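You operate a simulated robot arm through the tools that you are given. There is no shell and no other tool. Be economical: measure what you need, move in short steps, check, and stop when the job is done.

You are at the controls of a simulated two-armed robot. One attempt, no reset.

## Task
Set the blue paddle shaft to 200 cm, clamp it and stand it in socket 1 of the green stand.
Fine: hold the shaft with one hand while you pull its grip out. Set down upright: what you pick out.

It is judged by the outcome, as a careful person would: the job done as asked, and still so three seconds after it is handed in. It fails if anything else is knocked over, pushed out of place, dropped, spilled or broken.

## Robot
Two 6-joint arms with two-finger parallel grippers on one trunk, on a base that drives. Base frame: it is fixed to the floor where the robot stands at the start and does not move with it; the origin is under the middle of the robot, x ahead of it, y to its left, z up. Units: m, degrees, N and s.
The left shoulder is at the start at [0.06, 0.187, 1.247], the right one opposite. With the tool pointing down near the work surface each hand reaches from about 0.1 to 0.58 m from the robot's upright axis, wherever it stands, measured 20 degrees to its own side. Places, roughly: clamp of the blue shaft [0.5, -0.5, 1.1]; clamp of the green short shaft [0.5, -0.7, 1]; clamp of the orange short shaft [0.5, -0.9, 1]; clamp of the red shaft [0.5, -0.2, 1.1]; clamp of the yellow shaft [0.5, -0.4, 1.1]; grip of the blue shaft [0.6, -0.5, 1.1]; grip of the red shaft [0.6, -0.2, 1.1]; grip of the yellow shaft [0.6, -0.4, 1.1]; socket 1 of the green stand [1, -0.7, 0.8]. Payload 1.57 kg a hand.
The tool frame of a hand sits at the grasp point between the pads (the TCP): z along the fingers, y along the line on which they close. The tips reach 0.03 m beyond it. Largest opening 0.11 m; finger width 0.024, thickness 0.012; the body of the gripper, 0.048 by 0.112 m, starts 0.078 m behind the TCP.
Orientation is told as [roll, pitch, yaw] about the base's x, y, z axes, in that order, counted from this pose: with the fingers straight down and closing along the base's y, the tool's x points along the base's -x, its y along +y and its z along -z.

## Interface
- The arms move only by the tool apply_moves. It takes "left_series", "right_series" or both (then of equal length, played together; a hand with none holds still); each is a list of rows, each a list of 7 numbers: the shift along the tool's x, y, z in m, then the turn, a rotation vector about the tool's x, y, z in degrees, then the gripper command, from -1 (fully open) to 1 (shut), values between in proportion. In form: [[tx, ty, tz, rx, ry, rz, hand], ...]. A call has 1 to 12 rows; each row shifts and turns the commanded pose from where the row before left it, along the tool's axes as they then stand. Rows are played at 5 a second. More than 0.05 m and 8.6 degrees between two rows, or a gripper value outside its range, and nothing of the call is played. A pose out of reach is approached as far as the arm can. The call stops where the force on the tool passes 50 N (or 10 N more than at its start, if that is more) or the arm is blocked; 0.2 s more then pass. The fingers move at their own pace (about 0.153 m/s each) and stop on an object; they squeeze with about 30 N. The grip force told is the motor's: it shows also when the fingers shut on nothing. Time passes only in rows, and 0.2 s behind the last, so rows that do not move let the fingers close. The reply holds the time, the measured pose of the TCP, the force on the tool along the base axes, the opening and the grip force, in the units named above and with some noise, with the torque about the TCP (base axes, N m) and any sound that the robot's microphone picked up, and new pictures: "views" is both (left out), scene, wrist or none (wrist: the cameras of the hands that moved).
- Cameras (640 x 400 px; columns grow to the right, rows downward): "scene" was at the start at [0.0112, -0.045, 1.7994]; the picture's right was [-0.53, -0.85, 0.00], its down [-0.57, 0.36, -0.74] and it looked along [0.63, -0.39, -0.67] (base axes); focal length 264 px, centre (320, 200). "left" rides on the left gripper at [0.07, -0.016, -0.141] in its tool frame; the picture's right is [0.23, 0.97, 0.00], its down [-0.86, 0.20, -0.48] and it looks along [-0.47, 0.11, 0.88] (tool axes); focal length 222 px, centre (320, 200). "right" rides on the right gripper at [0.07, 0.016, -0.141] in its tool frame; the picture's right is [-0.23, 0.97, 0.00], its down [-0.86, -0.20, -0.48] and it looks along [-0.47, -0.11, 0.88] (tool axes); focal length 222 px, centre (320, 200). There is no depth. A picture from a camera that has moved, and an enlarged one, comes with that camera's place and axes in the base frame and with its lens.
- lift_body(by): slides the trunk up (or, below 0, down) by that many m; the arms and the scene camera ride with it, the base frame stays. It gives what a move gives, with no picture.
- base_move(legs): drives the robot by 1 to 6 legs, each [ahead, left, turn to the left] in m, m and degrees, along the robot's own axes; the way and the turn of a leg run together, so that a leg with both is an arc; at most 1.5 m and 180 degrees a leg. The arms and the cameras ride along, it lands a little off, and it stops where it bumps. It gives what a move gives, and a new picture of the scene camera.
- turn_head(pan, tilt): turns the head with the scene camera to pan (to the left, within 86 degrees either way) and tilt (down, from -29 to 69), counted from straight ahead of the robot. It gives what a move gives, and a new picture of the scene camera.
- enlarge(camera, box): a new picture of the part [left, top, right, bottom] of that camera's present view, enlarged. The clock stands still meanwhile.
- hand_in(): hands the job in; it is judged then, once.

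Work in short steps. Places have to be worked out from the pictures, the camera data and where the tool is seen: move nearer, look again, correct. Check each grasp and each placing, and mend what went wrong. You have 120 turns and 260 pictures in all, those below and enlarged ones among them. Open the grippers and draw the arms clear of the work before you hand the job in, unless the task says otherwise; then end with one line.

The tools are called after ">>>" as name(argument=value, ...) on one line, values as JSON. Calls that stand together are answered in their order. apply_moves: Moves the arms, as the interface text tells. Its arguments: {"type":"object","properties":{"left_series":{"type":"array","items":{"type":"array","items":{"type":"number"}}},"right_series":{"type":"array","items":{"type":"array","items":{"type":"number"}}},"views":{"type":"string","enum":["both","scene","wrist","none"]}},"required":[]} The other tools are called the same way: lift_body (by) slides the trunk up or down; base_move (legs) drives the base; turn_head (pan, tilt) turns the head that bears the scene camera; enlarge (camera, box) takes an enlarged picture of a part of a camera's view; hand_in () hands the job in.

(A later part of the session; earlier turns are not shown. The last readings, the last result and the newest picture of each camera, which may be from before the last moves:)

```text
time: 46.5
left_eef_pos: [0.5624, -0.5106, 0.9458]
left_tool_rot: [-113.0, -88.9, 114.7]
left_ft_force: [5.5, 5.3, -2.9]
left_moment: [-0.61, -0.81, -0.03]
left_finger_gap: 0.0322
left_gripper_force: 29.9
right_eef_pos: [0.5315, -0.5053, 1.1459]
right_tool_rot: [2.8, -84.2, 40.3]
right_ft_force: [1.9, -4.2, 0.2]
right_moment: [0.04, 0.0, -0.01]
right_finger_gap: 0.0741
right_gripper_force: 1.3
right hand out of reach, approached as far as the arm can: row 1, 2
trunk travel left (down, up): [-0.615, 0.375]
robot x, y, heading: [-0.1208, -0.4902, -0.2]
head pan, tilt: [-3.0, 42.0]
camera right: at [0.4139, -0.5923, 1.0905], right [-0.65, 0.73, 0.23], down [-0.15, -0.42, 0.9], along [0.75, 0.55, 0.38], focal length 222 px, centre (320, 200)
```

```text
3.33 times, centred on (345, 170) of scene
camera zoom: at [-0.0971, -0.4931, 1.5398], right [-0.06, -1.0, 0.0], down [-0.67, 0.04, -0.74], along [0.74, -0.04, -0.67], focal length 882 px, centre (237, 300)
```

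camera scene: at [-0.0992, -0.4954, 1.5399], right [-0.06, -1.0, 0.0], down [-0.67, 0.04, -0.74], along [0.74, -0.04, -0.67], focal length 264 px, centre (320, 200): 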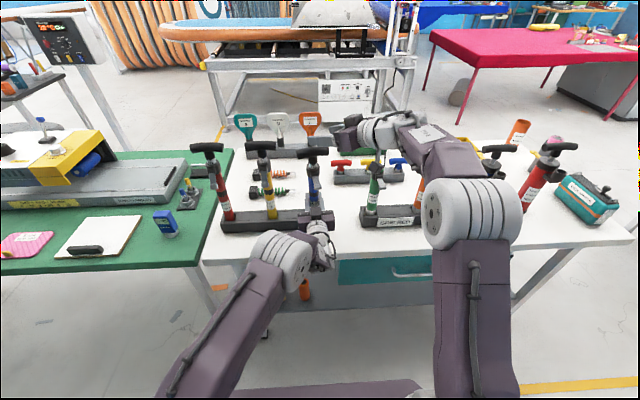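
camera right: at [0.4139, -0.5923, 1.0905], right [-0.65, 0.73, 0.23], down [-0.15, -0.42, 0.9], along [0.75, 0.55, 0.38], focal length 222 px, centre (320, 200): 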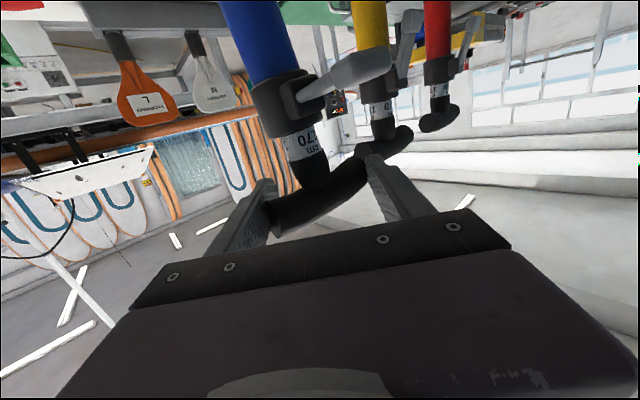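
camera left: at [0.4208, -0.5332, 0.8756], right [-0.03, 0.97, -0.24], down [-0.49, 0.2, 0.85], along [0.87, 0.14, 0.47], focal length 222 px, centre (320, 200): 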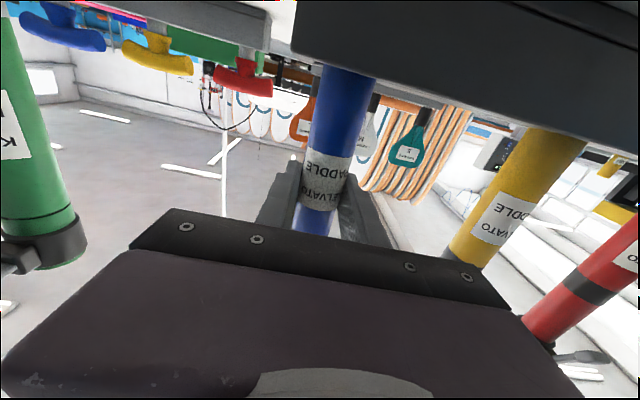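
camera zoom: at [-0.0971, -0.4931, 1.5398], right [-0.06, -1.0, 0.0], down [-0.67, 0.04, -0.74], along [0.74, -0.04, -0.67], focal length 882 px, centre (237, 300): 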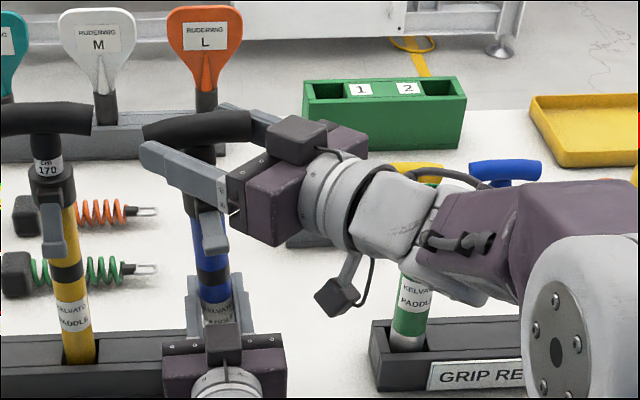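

The hand rode up to z = 1.146, level with the bar, and is touching it. I back off, with a bit less level, and lower to 1.122.

>>> apply_moves(right_series=[[0, 0, -0.025, 0, 3, 0, -0.3], [0, 0, -0.025, 0, 3, 0, -0.3], [0.013, 0, 0, 0, 0, 0, -0.3], [0.013, 0, 0, 0, 0, 0, -0.3]], views="wrist")

>>> enlarge(camera="right", box=[240, 60, 420, 220])

```text
time: 47.5
left_eef_pos: [0.56, -0.5126, 0.9478]
left_tool_rot: [-116.9, -89.1, 118.6]
left_ft_force: [-3.8, -4.1, -1.1]
left_moment: [-0.44, 0.75, -0.07]
left_finger_gap: 0.0313
left_gripper_force: 29.8
right_eef_pos: [0.4884, -0.5415, 1.1293]
right_tool_rot: [1.3, -78.3, 41.8]
right_ft_force: [-0.6, -0.5, -0.8]
right_moment: [0.01, 0.02, 0.01]
right_finger_gap: 0.0717
right_gripper_force: 0.0
trunk travel left (down, up): [-0.615, 0.375]
robot x, y, heading: [-0.1223, -0.4907, -0.4]
head pan, tilt: [-3.0, 42.0]
camera right: at [0.3664, -0.6342, 1.0893], right [-0.63, 0.74, 0.23], down [-0.08, -0.35, 0.93], along [0.77, 0.57, 0.28], focal length 222 px, centre (320, 200)
```

right: 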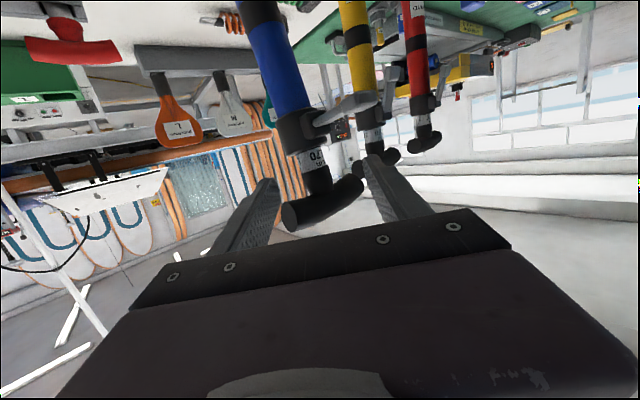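

```text
2.50 times, centred on (330, 140) of right
camera zoom: at [0.3664, -0.6342, 1.0893], right [-0.63, 0.74, 0.23], down [-0.08, -0.35, 0.93], along [0.77, 0.57, 0.28], focal length 555 px, centre (295, 350)
```

zoom: 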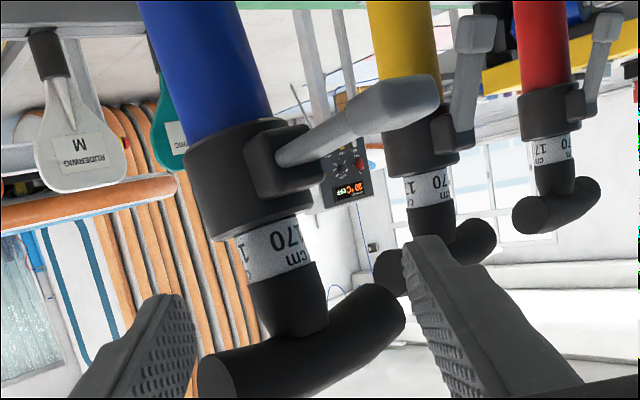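

The stem is now centred between the fingers, about 5 cm ahead. I advance while levelling slightly.

>>> apply_moves(right_series=[[0, -0.0015, 0.015, 0, -2, 0, -0.3], [0, -0.0015, 0.015, 0, -2, 0, -0.3], [0, -0.001, 0.014, 0, -1, 0, -0.3]], views="wrist")

>>> enlarge(camera="right", box=[240, 60, 420, 220])

```text
time: 48.2
left_eef_pos: [0.5608, -0.5124, 0.9463]
left_tool_rot: [-117.4, -89.0, 119.1]
left_ft_force: [-3.1, -6.1, 0.5]
left_moment: [-0.58, 0.54, -0.06]
left_finger_gap: 0.0313
left_gripper_force: 29.4
right_eef_pos: [0.5217, -0.5152, 1.1236]
right_tool_rot: [1.9, -83.5, 41.2]
right_ft_force: [-0.8, -0.3, -0.4]
right_moment: [0.0, -0.01, -0.01]
right_finger_gap: 0.0714
right_gripper_force: 0.1
trunk travel left (down, up): [-0.615, 0.375]
robot x, y, heading: [-0.1236, -0.4892, -0.6]
head pan, tilt: [-3.0, 42.0]
camera right: at [0.4038, -0.6047, 1.0697], right [-0.65, 0.73, 0.23], down [-0.14, -0.41, 0.9], along [0.75, 0.55, 0.36], focal length 222 px, centre (320, 200)
```

right: 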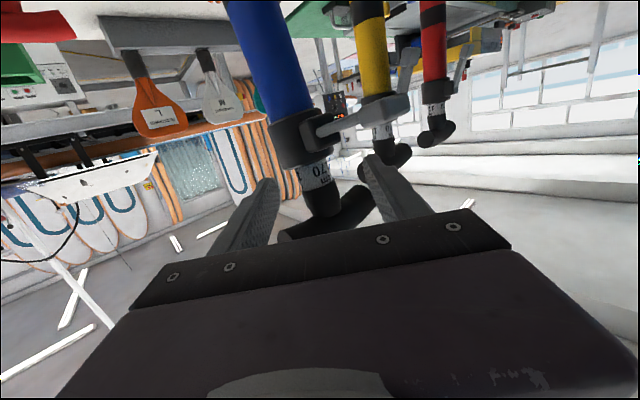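

```text
2.50 times, centred on (330, 140) of right
camera zoom: at [0.4038, -0.6047, 1.0697], right [-0.65, 0.73, 0.23], down [-0.14, -0.41, 0.9], along [0.75, 0.55, 0.36], focal length 555 px, centre (295, 350)
```

zoom: 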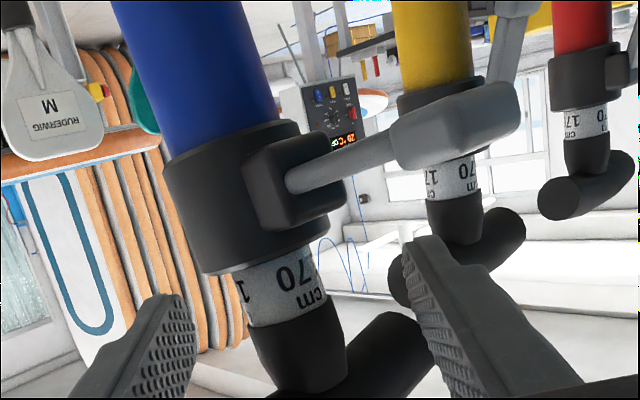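

The pads bracket the stem between collar and bar. I close the right hand.

>>> apply_moves(right_series=[[0, 0, 0.004, 0, 0, 0, 0.3], [0, 0, 0, 0, 0, 0, 1], [0, 0, 0, 0, 0, 0, 1], [0, 0, 0, 0, 0, 0, 1]], views="wrist")

>>> enlarge(camera="right", box=[240, 60, 420, 220])

```text
time: 49.2
left_eef_pos: [0.5608, -0.513, 0.9463]
left_tool_rot: [-118.0, -88.9, 119.7]
left_ft_force: [-8.5, -2.9, 0.9]
left_moment: [-0.43, 0.06, -0.13]
left_finger_gap: 0.031
left_gripper_force: 29.8
right_eef_pos: [0.5247, -0.5131, 1.1223]
right_tool_rot: [1.9, -83.3, 41.1]
right_ft_force: [5.9, -2.3, 0.1]
right_moment: [-0.5, -0.51, -0.08]
right_finger_gap: 0.0272
right_gripper_force: 30.1
trunk travel left (down, up): [-0.615, 0.375]
robot x, y, heading: [-0.1249, -0.4889, -0.4]
head pan, tilt: [-3.0, 42.0]
camera right: at [0.4065, -0.6023, 1.0692], right [-0.64, 0.73, 0.23], down [-0.14, -0.41, 0.9], along [0.75, 0.55, 0.36], focal length 222 px, centre (320, 200)
```

right: 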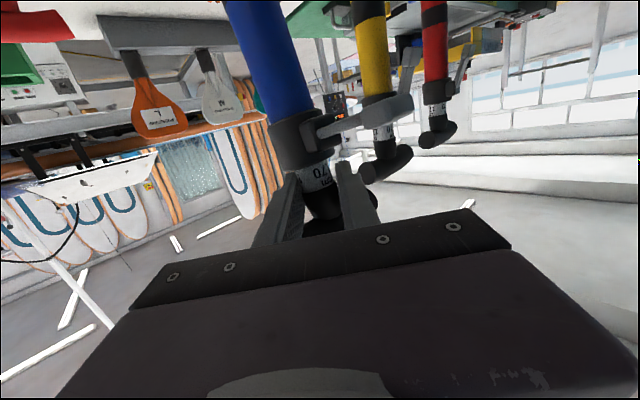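

```text
2.50 times, centred on (330, 140) of right
camera zoom: at [0.4065, -0.6023, 1.0692], right [-0.64, 0.73, 0.23], down [-0.14, -0.41, 0.9], along [0.75, 0.55, 0.36], focal length 555 px, centre (295, 350)
```

zoom: 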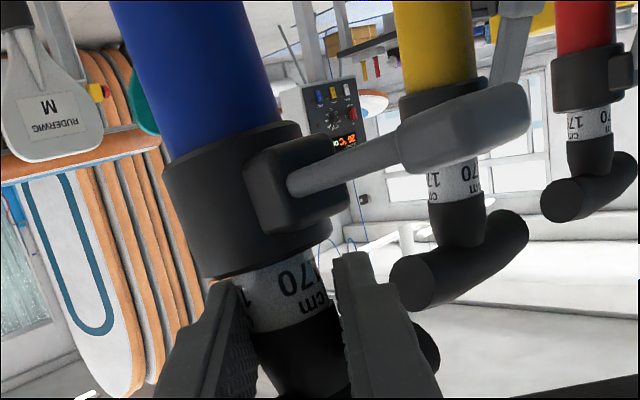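

The stem is gripped, with a 27 mm gap. The shaft leans about 8 degrees towards me, so I first push its top back upright, about 3 cm in +x.

>>> apply_moves(right_series=[[-0.0007, -0.0049, 0.0056, 0, 0, 0, 1], [-0.0007, -0.0049, 0.0056, 0, 0, 0, 1], [-0.0007, -0.0049, 0.0056, 0, 0, 0, 1], [-0.0007, -0.0049, 0.0056, 0, 0, 0, 1]], views="scene")

>>> enlarge(camera="scene", box=[265, 110, 425, 230])

```text
time: 50.2
left_eef_pos: [0.5614, -0.5119, 0.9452]
left_tool_rot: [-108.6, -88.9, 110.3]
left_ft_force: [22.6, 2.2, -3.3]
left_moment: [-0.81, 0.33, 0.05]
left_finger_gap: 0.031
left_gripper_force: 30.1
right_eef_pos: [0.5567, -0.5118, 1.1209]
right_tool_rot: [3.2, -83.5, 39.7]
right_ft_force: [-8.7, -5.9, 6.0]
right_moment: [-0.54, 0.13, -0.02]
right_finger_gap: 0.0257
right_gripper_force: 30.1
trunk travel left (down, up): [-0.615, 0.375]
robot x, y, heading: [-0.122, -0.4866, -0.5]
head pan, tilt: [-3.0, 42.0]
camera scene: at [-0.0973, -0.4952, 1.5399], right [-0.06, -1.0, 0.0], down [-0.67, 0.04, -0.74], along [0.74, -0.04, -0.67], focal length 264 px, centre (320, 200)
```

scene: 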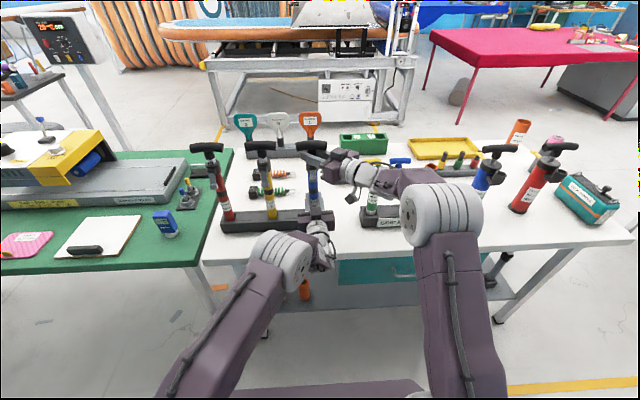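

```text
3.33 times, centred on (345, 170) of scene
camera zoom: at [-0.0973, -0.4952, 1.5399], right [-0.06, -1.0, 0.0], down [-0.67, 0.04, -0.74], along [0.74, -0.04, -0.67], focal length 882 px, centre (237, 300)
```

zoom: 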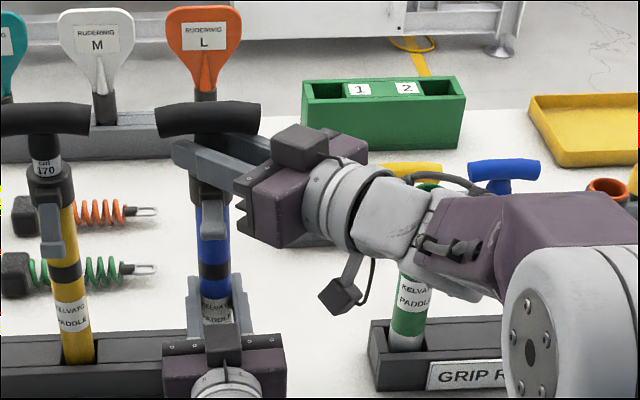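

The bar is now level with the yellow one's, so the shaft is upright. I pull the grip up 4 cm and check that the tube stays while the stem slides.

>>> apply_moves(right_series=[[-0.0199, 0, -0.0023, 0, 0, 0, 1], [-0.0199, 0, -0.0023, 0, 0, 0, 1]], views="wrist")

>>> enlarge(camera="scene", box=[265, 110, 425, 230])

```text
time: 50.9
left_eef_pos: [0.5625, -0.5106, 0.9448]
left_tool_rot: [-110.1, -89.0, 111.9]
left_ft_force: [8.9, 3.1, -0.6]
left_moment: [-0.81, -0.23, -0.01]
left_finger_gap: 0.0307
left_gripper_force: 30.3
right_eef_pos: [0.5573, -0.5113, 1.1604]
right_tool_rot: [2.5, -83.4, 40.7]
right_ft_force: [0.3, -4.1, -1.7]
right_moment: [-0.42, -0.44, -0.01]
right_finger_gap: 0.0256
right_gripper_force: 30.0
trunk travel left (down, up): [-0.615, 0.375]
robot x, y, heading: [-0.1275, -0.4894, -0.4]
head pan, tilt: [-3.0, 42.0]
camera right: at [0.438, -0.6005, 1.1081], right [-0.64, 0.73, 0.23], down [-0.14, -0.41, 0.9], along [0.75, 0.55, 0.36], focal length 222 px, centre (320, 200)
```

right: 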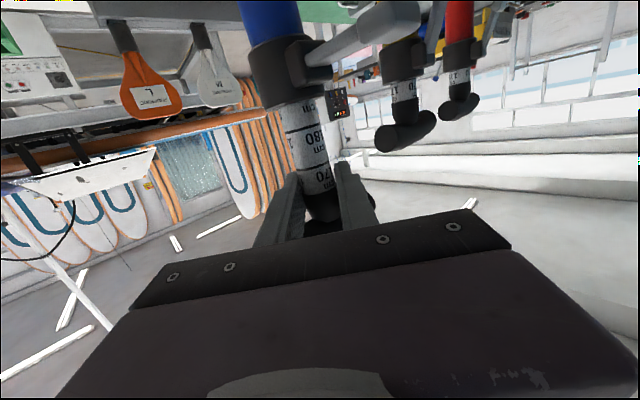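

```text
3.33 times, centred on (345, 170) of scene
camera zoom: at [-0.0973, -0.4947, 1.5398], right [-0.06, -1.0, 0.0], down [-0.67, 0.04, -0.74], along [0.74, -0.04, -0.67], focal length 882 px, centre (237, 300)
```

zoom: 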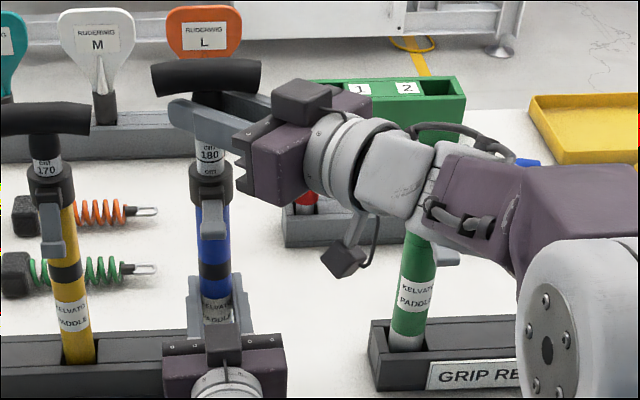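

It slides easily and "180" has come out. I enlarge to read the scale and its index line.

>>> enlarge(camera="right", box=[240, 30, 380, 240])

>>> enlarge(camera="scene", box=[295, 130, 345, 180])

```text
1.90 times, centred on (310, 135) of right
camera zoom: at [0.438, -0.6005, 1.1081], right [-0.64, 0.73, 0.23], down [-0.14, -0.41, 0.9], along [0.75, 0.55, 0.36], focal length 423 px, centre (339, 324)
```

zoom: 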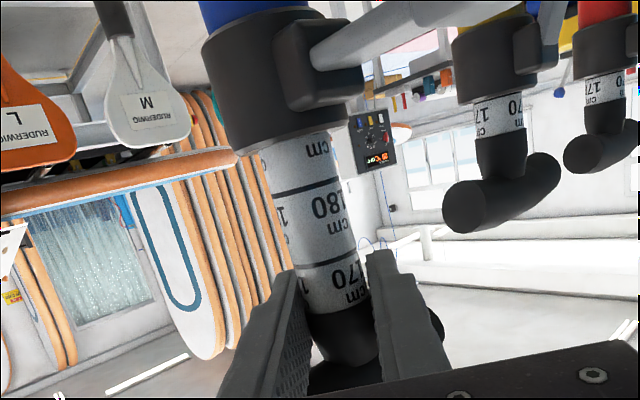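

```text
8.00 times, centred on (320, 155) of scene
camera zoom: at [-0.0973, -0.4947, 1.5398], right [-0.06, -1.0, 0.0], down [-0.67, 0.04, -0.74], along [0.74, -0.04, -0.67], focal length 2116 px, centre (320, 560)
```

zoom: 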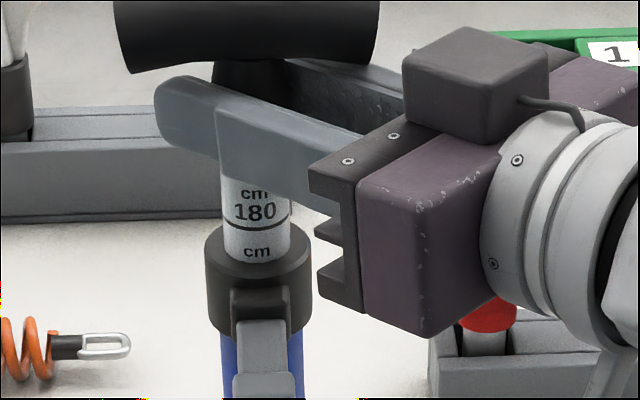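

The scale line sits under each number, and marks are about 2.4 cm apart for 10 cm. The line under "200" must come to the collar's edge, roughly 7.5 cm of travel in all. I pull another 3 cm.

>>> apply_moves(right_series=[[-0.0149, 0, -0.0017, 0, 0, 0, 1], [-0.0149, 0, -0.0017, 0, 0, 0, 1]], views="none")

>>> enlarge(camera="scene", box=[295, 120, 345, 170])

>>> enlarge(camera="right", box=[220, 0, 360, 210])

```text
time: 51.5
left_eef_pos: [0.5623, -0.5132, 0.9454]
left_tool_rot: [-108.9, -89.1, 110.6]
left_ft_force: [13.9, 2.0, 0.7]
left_moment: [-0.7, 0.72, -0.06]
left_finger_gap: 0.0309
left_gripper_force: 30.3
right_eef_pos: [0.5563, -0.5111, 1.1913]
right_tool_rot: [2.6, -83.4, 40.5]
right_ft_force: [-4.9, -4.1, -1.1]
right_moment: [-0.26, -0.15, 0.1]
right_finger_gap: 0.0255
right_gripper_force: 29.7
trunk travel left (down, up): [-0.615, 0.375]
robot x, y, heading: [-0.1184, -0.4915, -0.2]
head pan, tilt: [-3.0, 42.0]
```

```text
8.00 times, centred on (320, 145) of scene
camera zoom: at [-0.0973, -0.4946, 1.5399], right [-0.06, -1.0, 0.0], down [-0.67, 0.04, -0.74], along [0.74, -0.04, -0.67], focal length 2116 px, centre (320, 640)
```

zoom: 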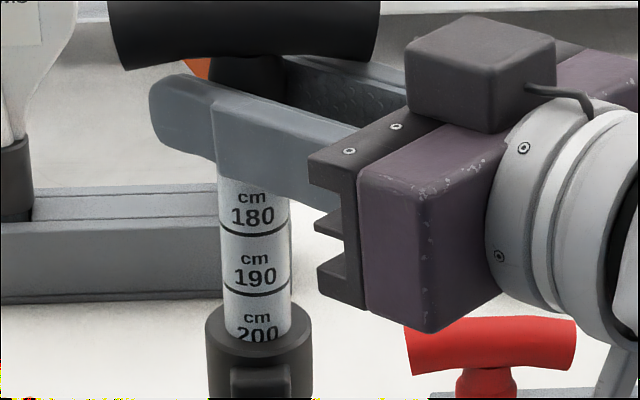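

```text
1.90 times, centred on (290, 105) of right
camera zoom: at [0.4388, -0.6005, 1.1387], right [-0.65, 0.73, 0.23], down [-0.13, -0.41, 0.9], along [0.75, 0.55, 0.36], focal length 423 px, centre (377, 381)
```

zoom: 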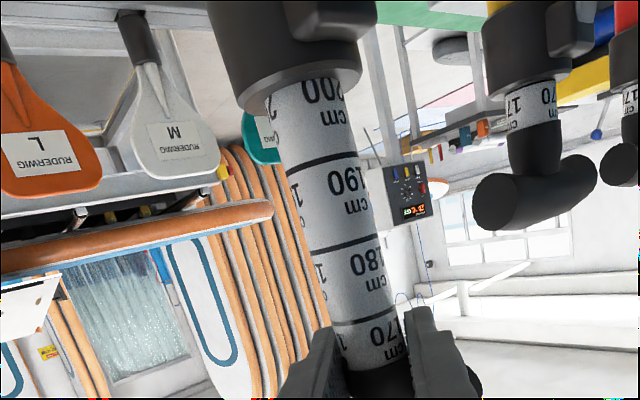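

The "200" line lies about 12 px, or 5 mm, inside the collar, which fits a spacing of 25 mm. I pull 4.6 mm more.

>>> apply_moves(right_series=[[-0.0046, 0, -0.0005, 0, 0, 0, 1], [0, 0, 0, 0, 0, 0, 1]], views="none")

>>> enlarge(camera="scene", box=[300, 130, 340, 170])

>>> enlarge(camera="right", box=[240, 10, 320, 90])

>>> enlarge(camera="scene", box=[245, 140, 285, 180])

```text
time: 52.0
left_eef_pos: [0.5631, -0.5114, 0.944]
left_tool_rot: [-110.8, -88.9, 112.4]
left_ft_force: [12.3, 1.5, -0.6]
left_moment: [-0.54, 0.09, -0.03]
left_finger_gap: 0.0306
left_gripper_force: 30.7
right_eef_pos: [0.5573, -0.5113, 1.1972]
right_tool_rot: [2.5, -83.4, 40.5]
right_ft_force: [-3.6, -2.5, 0.4]
right_moment: [-0.3, -0.11, 0.02]
right_finger_gap: 0.0254
right_gripper_force: 30.0
trunk travel left (down, up): [-0.615, 0.375]
robot x, y, heading: [-0.1201, -0.491, -0.4]
head pan, tilt: [-3.0, 42.0]
```

```text
10.00 times, centred on (320, 150) of scene
camera zoom: at [-0.0971, -0.4945, 1.5398], right [-0.06, -1.0, 0.0], down [-0.67, 0.04, -0.74], along [0.74, -0.04, -0.67], focal length 2644 px, centre (320, 700)
```

zoom: 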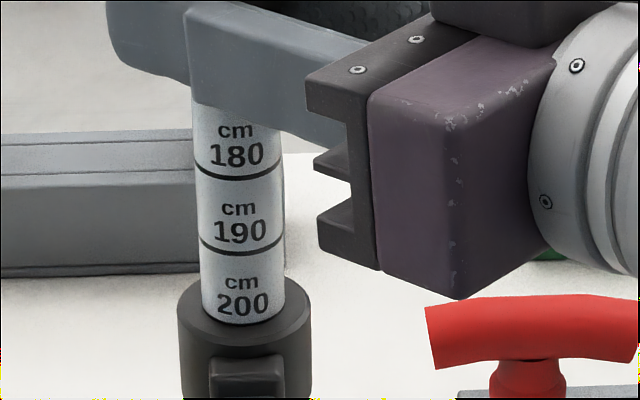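

```text
5.00 times, centred on (280, 50) of right
camera zoom: at [0.4391, -0.6006, 1.1435], right [-0.64, 0.73, 0.23], down [-0.14, -0.41, 0.9], along [0.75, 0.55, 0.36], focal length 1111 px, centre (520, 950)
```

zoom: 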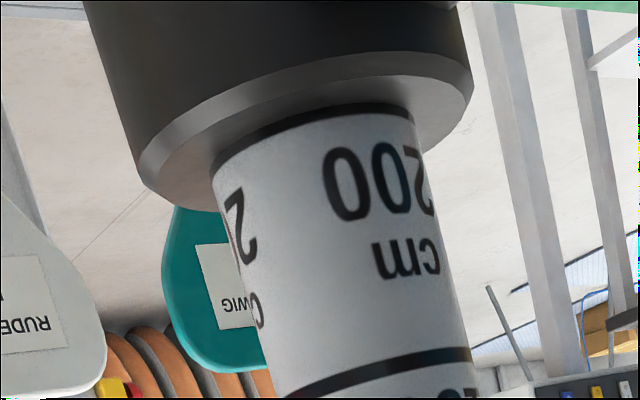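

```text
10.00 times, centred on (265, 160) of scene
camera zoom: at [-0.0971, -0.4945, 1.5398], right [-0.06, -1.0, 0.0], down [-0.67, 0.04, -0.74], along [0.74, -0.04, -0.67], focal length 2644 px, centre (870, 600)
```

zoom: 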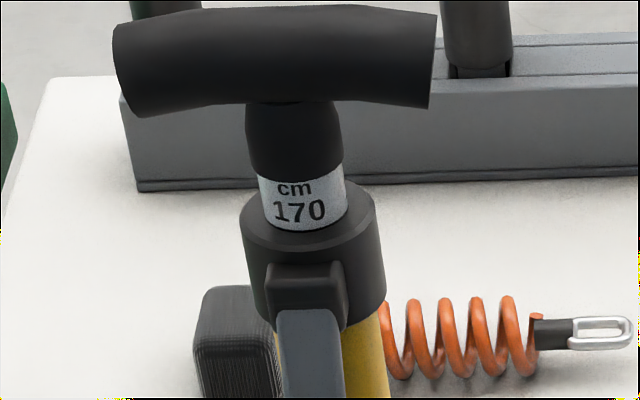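

The "200" line is exactly at the collar edge, like "170" on the yellow one. Before I clamp, I loosen the right fingers a little under the bar, to see whether the stem stays by friction.

>>> apply_moves(right_series=[[0, 0, 0, 0, 0, 0, 0.38], [0, 0, 0, 0, 0, 0, 0.38], [0, 0, 0, 0, 0, 0, 0.38], [0, 0, 0, 0, 0, 0, 0.38]], views="none")

>>> enlarge(camera="scene", box=[300, 120, 350, 170])

```text
time: 53.0
left_eef_pos: [0.5612, -0.5117, 0.9453]
left_tool_rot: [-114.2, -89.0, 116.0]
left_ft_force: [0.4, -1.0, -0.8]
left_moment: [-0.33, -0.01, -0.06]
left_finger_gap: 0.0307
left_gripper_force: 29.7
right_eef_pos: [0.5558, -0.5103, 1.1973]
right_tool_rot: [2.1, -83.4, 40.9]
right_ft_force: [-0.2, 0.0, 1.2]
right_moment: [0.0, 0.0, 0.04]
right_finger_gap: 0.0341
right_gripper_force: 0.1
trunk travel left (down, up): [-0.615, 0.375]
robot x, y, heading: [-0.1248, -0.4873, 0.0]
head pan, tilt: [-3.0, 42.0]
```

```text
8.00 times, centred on (325, 145) of scene
camera zoom: at [-0.0997, -0.4943, 1.5399], right [-0.06, -1.0, 0.0], down [-0.67, 0.04, -0.74], along [0.74, -0.04, -0.67], focal length 2116 px, centre (280, 640)
```

zoom: 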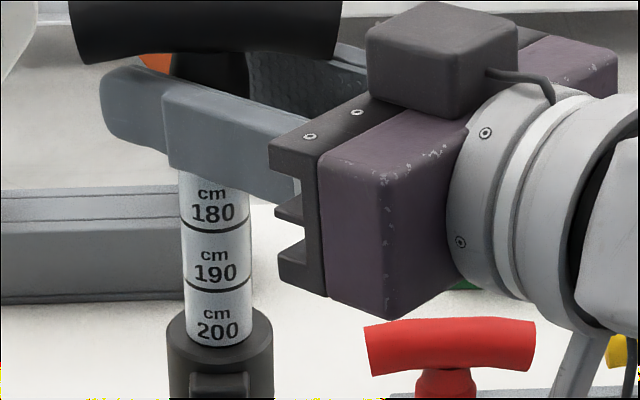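

The stem stays at 200 by itself, with no load on the fingers. I open the right hand, retract it, and re-orient it to push the lever shut with closed fingers.

>>> apply_moves(right_series=[[0, 0, 0, 0, 0, 0, -0.2], [0, 0, -0.03, 0, 0, 0, -0.2], [0, 0, -0.04, 0, 0, 0, -0.2], [0, 0, -0.02, 0, 8, 0, -0.2], [0, 0, 0, 0, 8, 0, -0.2], [0, 0, 0, 0, 8, 0, 1], [0, 0, 0, 0, 8, 0, 1], [0, 0, 0, 0, 8, 0, 1]], views="none")

>>> apply_moves(right_series=[[0, 0, 0, 5.5, 0, 5.8, 1], [0, 0, 0, 5.5, 0, 5.8, 1], [0, 0, 0, 5.5, 0, 5.8, 1], [0, 0, 0, 5.5, 0, 5.8, 1], [0, 0, 0, 5.5, 0, 5.8, 1]], views="both")

```text
time: 54.9
left_eef_pos: [0.5608, -0.5123, 0.9469]
left_tool_rot: [-114.1, -89.0, 115.8]
left_ft_force: [0.7, -0.3, -0.1]
left_moment: [-0.01, 0.0, 0.02]
left_finger_gap: 0.031
left_gripper_force: 29.4
right_eef_pos: [0.4655, -0.5568, 1.1688]
right_tool_rot: [-0.4, -43.8, 42.8]
right_ft_force: [-0.2, 0.0, -0.1]
right_moment: [0.02, -0.01, -0.03]
right_finger_gap: 0.0
right_gripper_force: 21.5
right hand out of reach, approached as far as the arm can: row 7, 8
trunk travel left (down, up): [-0.615, 0.375]
robot x, y, heading: [-0.1248, -0.4893, -0.2]
head pan, tilt: [-3.0, 42.0]
```

```text
time: 56.0
left_eef_pos: [0.5591, -0.5111, 0.9458]
left_tool_rot: [-114.9, -89.0, 116.5]
left_ft_force: [0.1, -1.0, -0.6]
left_moment: [-0.05, 0.06, 0.0]
left_finger_gap: 0.0308
left_gripper_force: 29.8
right_eef_pos: [0.4596, -0.6113, 1.1429]
right_tool_rot: [3.0, -44.4, 10.8]
right_ft_force: [0.2, -0.4, -0.8]
right_moment: [0.0, -0.01, 0.01]
right_finger_gap: 0.0
right_gripper_force: 21.1
right hand out of reach, approached as far as the arm can: row 3, 4, 5
trunk travel left (down, up): [-0.615, 0.375]
robot x, y, heading: [-0.1231, -0.4884, 0.1]
head pan, tilt: [-3.0, 42.0]
camera scene: at [-0.0997, -0.4944, 1.5399], right [-0.06, -1.0, 0.0], down [-0.67, 0.04, -0.74], along [0.74, -0.04, -0.67], focal length 264 px, centre (320, 200)
camera right: at [0.3124, -0.6317, 1.1946], right [-0.06, 0.98, 0.2], down [0.32, -0.17, 0.93], along [0.95, 0.12, -0.3], focal length 222 px, centre (320, 200)
```

scene: 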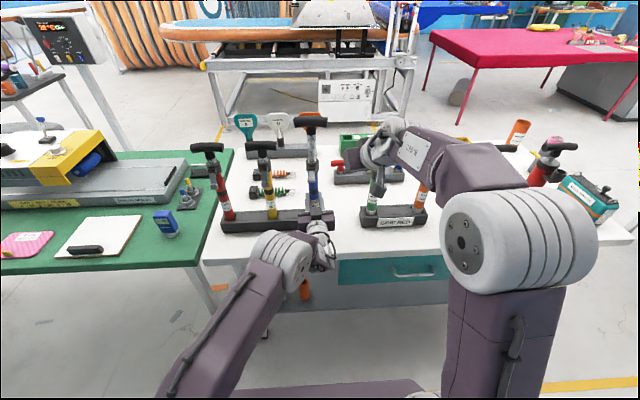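
right: 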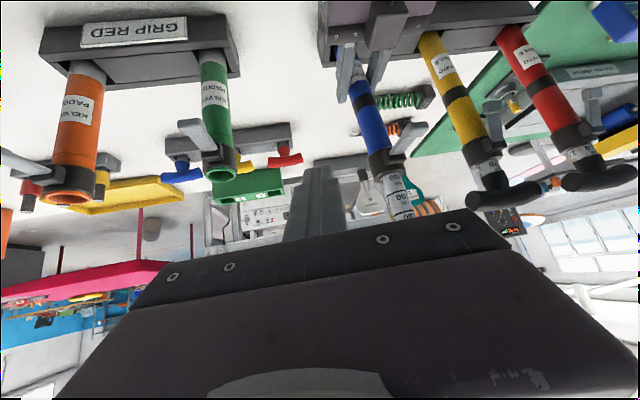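

The lever is seen open and the stem keeps its 200. I slide the closed fingers across to just above and in front of the lever's tip.

>>> apply_moves(right_series=[[0, 0.03, 0, 0, 0, 0, 1], [0, 0.03, 0, 4.8, 0, 5, 1], [0, 0.025, 0, 4.8, 0, 5, 1], [0, 0.02, 0, 0, 0, 0, 1]], views="wrist")

>>> enlarge(camera="right", box=[240, 70, 420, 230])

```text
time: 57.0
left_eef_pos: [0.5599, -0.5101, 0.9469]
left_tool_rot: [-114.5, -89.0, 116.4]
left_ft_force: [0.0, -1.0, -0.1]
left_moment: [-0.06, 0.02, 0.05]
left_finger_gap: 0.0307
left_gripper_force: 29.6
right_eef_pos: [0.4365, -0.5825, 1.111]
right_tool_rot: [12.9, -44.9, -2.9]
right_ft_force: [-0.1, 0.4, 0.0]
right_moment: [0.03, 0.01, 0.0]
right_finger_gap: 0.0
right_gripper_force: 20.8
right hand out of reach, approached as far as the arm can: row 1, 2, 3, 4
trunk travel left (down, up): [-0.615, 0.375]
robot x, y, heading: [-0.1241, -0.4873, -0.3]
head pan, tilt: [-3.0, 42.0]
camera right: at [0.2885, -0.5914, 1.1611], right [0.05, 0.95, 0.32], down [0.29, -0.32, 0.9], along [0.95, 0.04, -0.29], focal length 222 px, centre (320, 200)
```

right: 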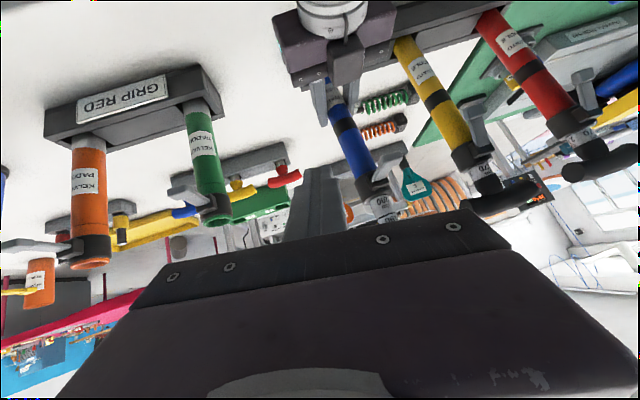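

```text
2.50 times, centred on (330, 150) of right
camera zoom: at [0.2885, -0.5914, 1.1611], right [0.05, 0.95, 0.32], down [0.29, -0.32, 0.9], along [0.95, 0.04, -0.29], focal length 555 px, centre (295, 325)
```

zoom: 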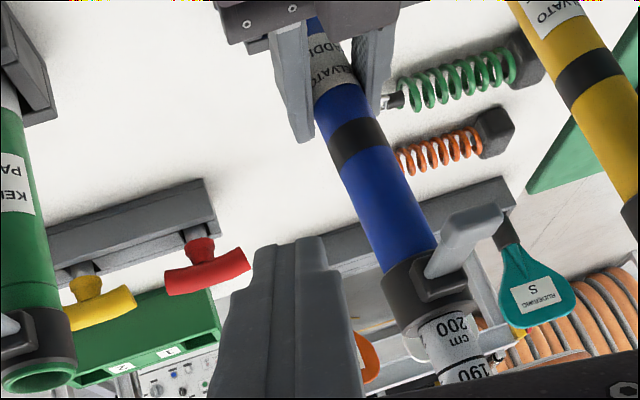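

The arm is in an awkward posture again and has sagged. I lift it up and back, to the place from which the earlier approach worked.

>>> apply_moves(right_series=[[-0.02, -0.01, -0.03, 0, 0, 0, 1], [-0.02, 0, -0.03, 0, 0, 0, 1], [-0.02, 0, -0.04, 0, 0, 0, 1], [-0.01, 0, -0.04, 0, 0, 0, 1]], views="none")

```text
time: 58.0
left_eef_pos: [0.5612, -0.5112, 0.9467]
left_tool_rot: [-115.3, -89.0, 117.0]
left_ft_force: [-1.1, -0.6, 0.7]
left_moment: [-0.07, 0.11, -0.03]
left_finger_gap: 0.0309
left_gripper_force: 29.8
right_eef_pos: [0.3908, -0.6207, 1.2421]
right_tool_rot: [15.3, -44.9, -4.5]
right_ft_force: [0.2, -0.7, 0.3]
right_moment: [0.0, 0.02, -0.01]
right_finger_gap: 0.0
right_gripper_force: 21.0
right hand out of reach, approached as far as the arm can: row 2
trunk travel left (down, up): [-0.615, 0.375]
robot x, y, heading: [-0.1247, -0.4877, -0.4]
head pan, tilt: [-3.0, 42.0]
```

I remove the 15-degree roll and move across to y = -0.51 at this height.

>>> apply_moves(right_series=[[-0.01, 0.02, 0, 7.6, 0, 0, 1], [0, 0.02, 0, 7.6, 0, 0, 1], [0, 0.03, 0, 0, 0, 0, 1], [0, 0.03, 0, 0, 0, 0, 1]], views="scene")

```text
time: 59.0
left_eef_pos: [0.5612, -0.511, 0.9461]
left_tool_rot: [-114.6, -89.0, 116.3]
left_ft_force: [-0.3, -0.9, -0.5]
left_moment: [-0.06, 0.08, 0.01]
left_finger_gap: 0.0309
left_gripper_force: 30.1
right_eef_pos: [0.3914, -0.6212, 1.2415]
right_tool_rot: [15.4, -44.8, -4.4]
right_ft_force: [0.5, 0.1, -0.1]
right_moment: [-0.05, -0.01, 0.01]
right_finger_gap: 0.0001
right_gripper_force: 21.6
right hand out of reach, approached as far as the arm can: row 1, 2, 3, 4
trunk travel left (down, up): [-0.615, 0.375]
robot x, y, heading: [-0.1235, -0.4916, -0.5]
head pan, tilt: [-3.0, 42.0]
camera scene: at [-0.0999, -0.4943, 1.5399], right [-0.06, -1.0, 0.0], down [-0.67, 0.04, -0.74], along [0.74, -0.04, -0.67], focal length 264 px, centre (320, 200)
```

scene: 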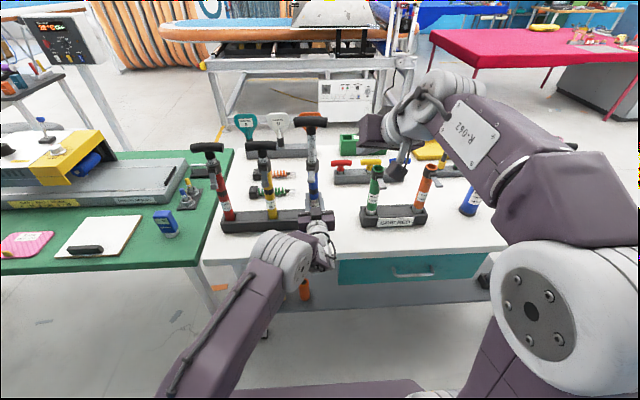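

The present arm branch prefers the hand yawed left. I can push the lever from there too, so I yaw back to about 40 degrees and level to about -60.

>>> apply_moves(right_series=[[0, 0, 0.01, -5.5, 0, -5.8, 1], [0, 0, 0.01, -5.5, 0, -5.8, 1], [0, 0, 0.01, -5.5, 0, -5.8, 1], [0, 0, 0.01, -5.5, 0, -5.8, 1], [0, 0, 0.01, -5.5, 0, -5.8, 1], [0, 0.0, 0, 0, -5, 0, 1], [0, 0.0, 0, 0, -5, 0, 1], [0, 0.0, 0, 0, -5, 0, 1]], views="wrist")

```text
time: 60.9
left_eef_pos: [0.5613, -0.5119, 0.9463]
left_tool_rot: [-115.0, -88.9, 116.6]
left_ft_force: [-0.2, -0.4, -1.0]
left_moment: [0.0, 0.09, 0.03]
left_finger_gap: 0.0306
left_gripper_force: 30.1
right_eef_pos: [0.4147, -0.5649, 1.1735]
right_tool_rot: [17.1, -66.4, 31.0]
right_ft_force: [0.1, -0.2, 0.5]
right_moment: [-0.03, 0.0, -0.03]
right_finger_gap: 0.0001
right_gripper_force: 21.1
right hand out of reach, approached as far as the arm can: row 4, 5
trunk travel left (down, up): [-0.615, 0.375]
robot x, y, heading: [-0.1225, -0.4862, -0.2]
head pan, tilt: [-3.0, 42.0]
camera right: at [0.2949, -0.6687, 1.1649], right [-0.63, 0.71, 0.32], down [0.15, -0.3, 0.94], along [0.76, 0.64, 0.08], focal length 222 px, centre (320, 200)
```

right: 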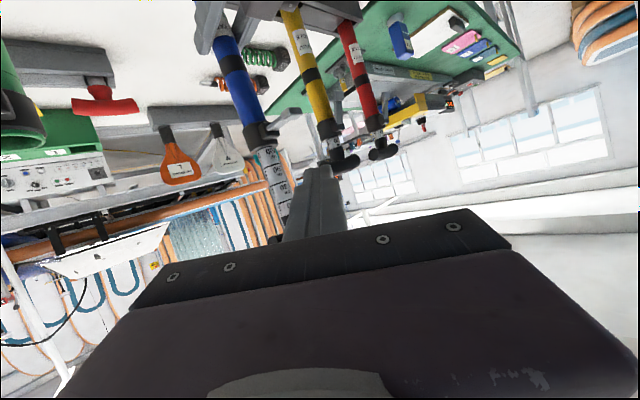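

The lever's tip is at about (0.471, -0.508, 1.086). I bring the fingertips to just above it.

>>> apply_moves(right_series=[[0.01, -0.005, 0.033, 0, 0, 0, 1], [0.01, -0.005, 0.033, 0, 0, 0, 1]], views="wrist")

>>> enlarge(camera="right", box=[200, 60, 380, 220])

>>> enlarge(camera="scene", box=[275, 110, 375, 210])

```text
time: 61.5
left_eef_pos: [0.5621, -0.5114, 0.946]
left_tool_rot: [-114.5, -89.0, 116.3]
left_ft_force: [1.6, -0.8, -0.1]
left_moment: [-0.1, -0.1, -0.05]
left_finger_gap: 0.031
left_gripper_force: 29.2
right_eef_pos: [0.4535, -0.5303, 1.1276]
right_tool_rot: [16.9, -66.3, 31.1]
right_ft_force: [-0.3, 0.7, -0.1]
right_moment: [-0.03, 0.0, 0.01]
right_finger_gap: 0.0
right_gripper_force: 21.4
trunk travel left (down, up): [-0.615, 0.375]
robot x, y, heading: [-0.1231, -0.4873, -0.4]
head pan, tilt: [-3.0, 42.0]
camera right: at [0.3348, -0.6336, 1.1203], right [-0.63, 0.71, 0.32], down [0.15, -0.29, 0.94], along [0.76, 0.64, 0.08], focal length 222 px, centre (320, 200)
```

right: 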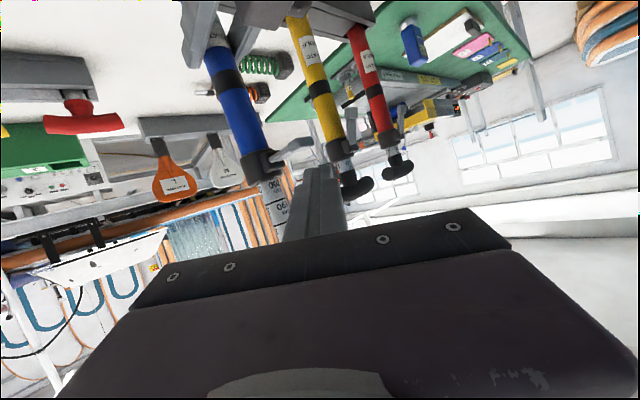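

```text
2.50 times, centred on (290, 140) of right
camera zoom: at [0.3348, -0.6336, 1.1203], right [-0.63, 0.71, 0.32], down [0.15, -0.29, 0.94], along [0.76, 0.64, 0.08], focal length 555 px, centre (395, 350)
```

zoom: 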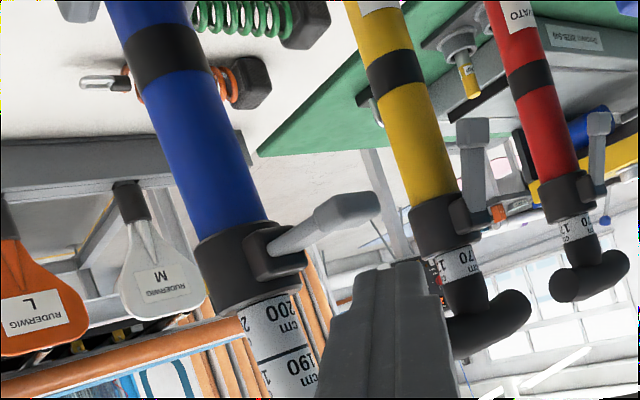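

```text
4.00 times, centred on (325, 160) of scene
camera zoom: at [-0.099, -0.4941, 1.5399], right [-0.06, -1.0, 0.0], down [-0.67, 0.04, -0.74], along [0.74, -0.04, -0.67], focal length 1058 px, centre (300, 360)
```

zoom: 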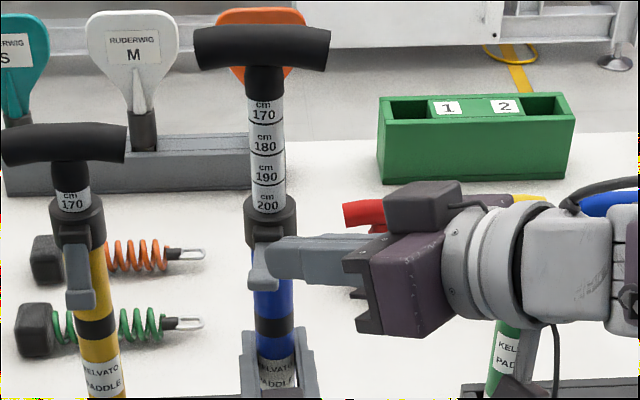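

The fingertips are about 2 cm above the lever's lip. I push down and forward along the closing arc.

>>> apply_moves(right_series=[[0.0124, -0.0047, 0.0082, 0, 0, 0, 1], [0.0123, -0.0046, 0.0081, 0, 0, 0, 1], [0.0103, -0.009, 0.0118, 0, 0, 0, 1], [0.0103, -0.009, 0.0117, 0, 0, 0, 1]], views="wrist")

>>> enlarge(camera="right", box=[200, 60, 380, 220])

>>> enlarge(camera="scene", box=[275, 110, 375, 210])

```text
time: 62.5
left_eef_pos: [0.5621, -0.5095, 0.9473]
left_tool_rot: [-114.2, -88.9, 116.0]
left_ft_force: [3.6, 5.1, -0.3]
left_moment: [-0.43, -0.03, -0.28]
left_finger_gap: 0.0309
left_gripper_force: 29.7
right_eef_pos: [0.481, -0.5306, 1.0679]
right_tool_rot: [17.0, -66.2, 31.0]
right_ft_force: [-0.7, -4.3, 1.1]
right_moment: [-0.01, 0.04, -0.01]
right_finger_gap: 0.0
right_gripper_force: 21.7
trunk travel left (down, up): [-0.615, 0.375]
robot x, y, heading: [-0.1251, -0.488, -0.5]
head pan, tilt: [-3.0, 42.0]
camera right: at [0.3622, -0.6333, 1.0599], right [-0.63, 0.71, 0.32], down [0.15, -0.29, 0.94], along [0.77, 0.64, 0.08], focal length 222 px, centre (320, 200)
```

right: 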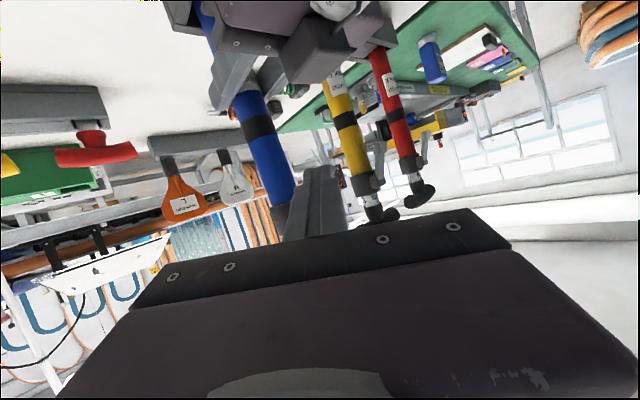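

```text
2.50 times, centred on (290, 140) of right
camera zoom: at [0.3622, -0.6333, 1.0599], right [-0.63, 0.71, 0.32], down [0.15, -0.29, 0.94], along [0.77, 0.64, 0.08], focal length 555 px, centre (395, 350)
```

zoom: 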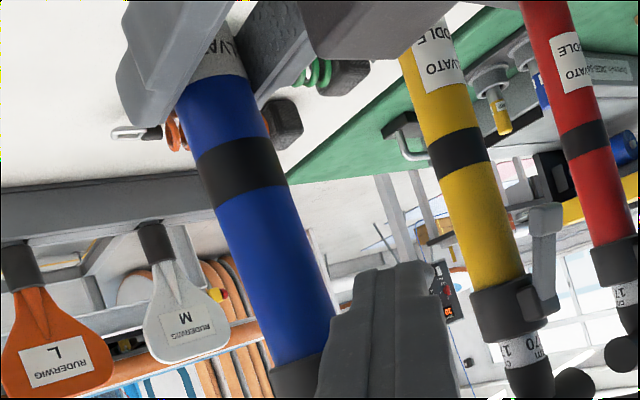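

```text
4.00 times, centred on (325, 160) of scene
camera zoom: at [-0.0993, -0.4942, 1.5399], right [-0.06, -1.0, 0.0], down [-0.67, 0.04, -0.74], along [0.74, -0.04, -0.67], focal length 1058 px, centre (300, 360)
```

zoom: 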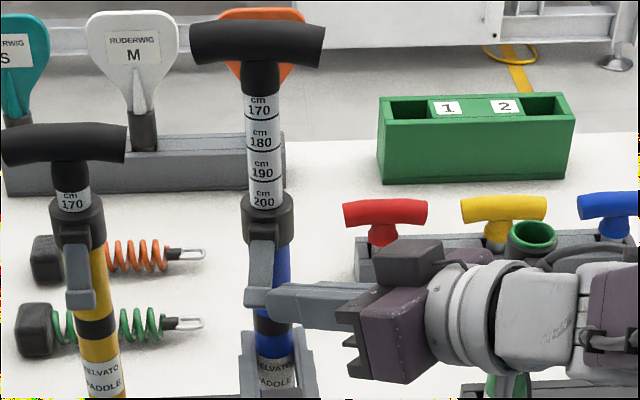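

The lever seems to have moved down, but the fingers are beside it. I back off a little to see.

>>> apply_moves(right_series=[[0, 0, -0.03, 0, 0, 0, 1], [0, -0.02, -0.02, 0, 0, 0, 1]], views="none")

>>> enlarge(camera="right", box=[200, 60, 380, 220])

>>> enlarge(camera="scene", box=[285, 130, 345, 190])

```text
time: 63.0
left_eef_pos: [0.5606, -0.5123, 0.9452]
left_tool_rot: [-115.6, -89.0, 117.3]
left_ft_force: [2.3, 0.0, 0.3]
left_moment: [0.09, -0.2, 0.0]
left_finger_gap: 0.0309
left_gripper_force: 30.2
right_eef_pos: [0.4657, -0.5783, 1.0851]
right_tool_rot: [17.2, -66.3, 31.0]
right_ft_force: [-0.5, 0.3, -0.5]
right_moment: [0.01, 0.01, 0.01]
right_finger_gap: 0.0002
right_gripper_force: 21.0
trunk travel left (down, up): [-0.615, 0.375]
robot x, y, heading: [-0.1242, -0.4887, -0.3]
head pan, tilt: [-3.0, 42.0]
```

```text
2.50 times, centred on (290, 140) of right
camera zoom: at [0.3465, -0.6825, 1.0766], right [-0.63, 0.71, 0.32], down [0.15, -0.29, 0.94], along [0.76, 0.64, 0.08], focal length 555 px, centre (395, 350)
```

zoom: 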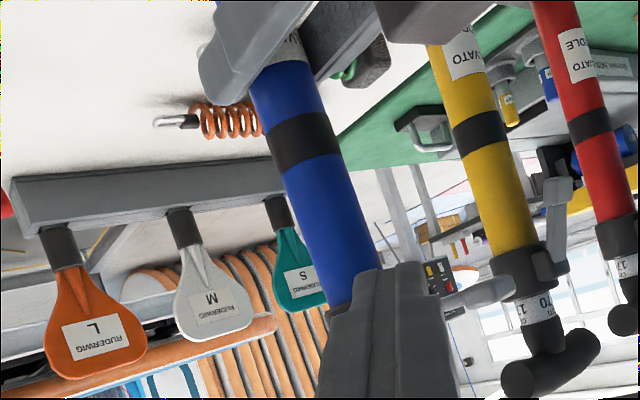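

```text
6.67 times, centred on (315, 160) of scene
camera zoom: at [-0.0992, -0.4947, 1.5399], right [-0.06, -1.0, 0.0], down [-0.67, 0.04, -0.74], along [0.74, -0.04, -0.67], focal length 1763 px, centre (353, 467)
```

zoom: 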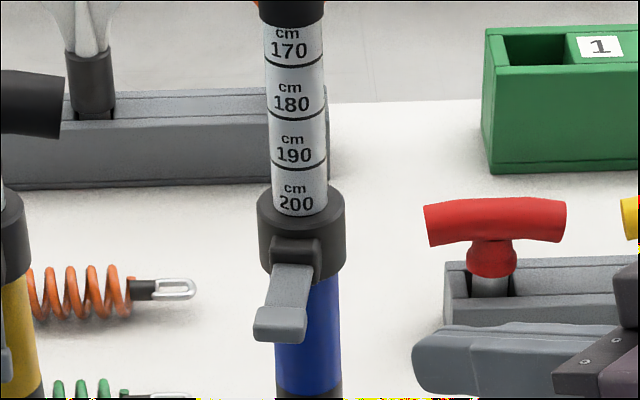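

The lever is still open; I only slid down beside it and twisted the shaft slightly, so its lip is now at about (0.492, -0.494, 1.085). I go up and over it.

>>> apply_moves(right_series=[[-0.023, 0.003, -0.0096, 0, 0, 0, 1], [-0.023, 0.003, -0.0096, 0, 0, 0, 1], [-0.005, 0.0187, 0.023, 0, 0, 0, 1], [-0.005, 0.0188, 0.023, 0, 0, 0, 1]], views="none")

>>> enlarge(camera="right", box=[200, 60, 380, 220])

>>> enlarge(camera="scene", box=[285, 130, 345, 190])

```text
time: 64.0
left_eef_pos: [0.5605, -0.5107, 0.9457]
left_tool_rot: [-113.4, -89.0, 115.2]
left_ft_force: [3.3, -0.4, 1.7]
left_moment: [-0.05, -0.21, 0.01]
left_finger_gap: 0.0309
left_gripper_force: 30.0
right_eef_pos: [0.4723, -0.5185, 1.1326]
right_tool_rot: [16.9, -66.1, 31.1]
right_ft_force: [-0.5, 0.1, 0.5]
right_moment: [-0.01, 0.0, 0.04]
right_finger_gap: 0.0001
right_gripper_force: 21.3
trunk travel left (down, up): [-0.615, 0.375]
robot x, y, heading: [-0.1273, -0.4868, -0.3]
head pan, tilt: [-3.0, 42.0]
```

```text
2.50 times, centred on (290, 140) of right
camera zoom: at [0.3521, -0.6218, 1.1245], right [-0.63, 0.71, 0.32], down [0.15, -0.29, 0.94], along [0.76, 0.64, 0.08], focal length 555 px, centre (395, 350)
```

zoom: 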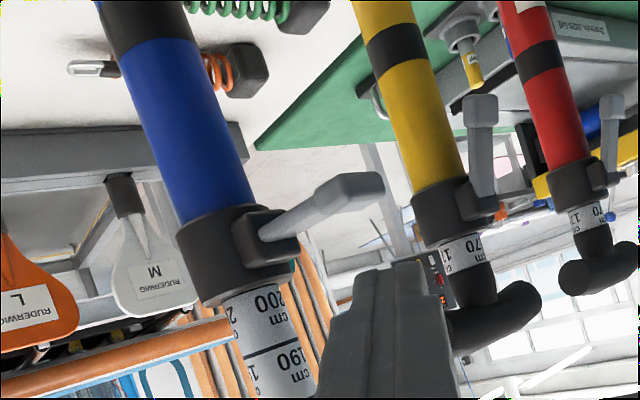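

```text
6.67 times, centred on (315, 160) of scene
camera zoom: at [-0.0992, -0.4939, 1.5399], right [-0.06, -1.0, 0.0], down [-0.67, 0.04, -0.74], along [0.74, -0.04, -0.67], focal length 1763 px, centre (353, 467)
```

zoom: 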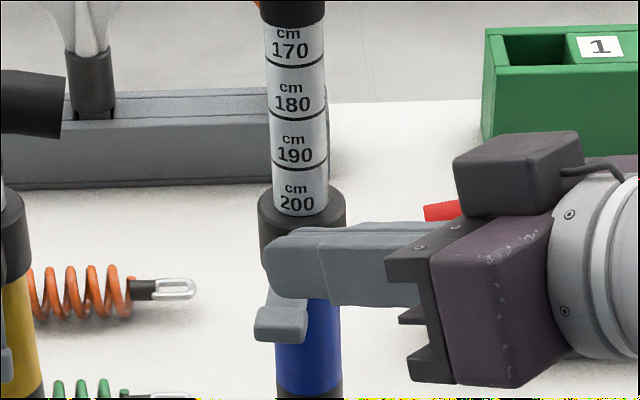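

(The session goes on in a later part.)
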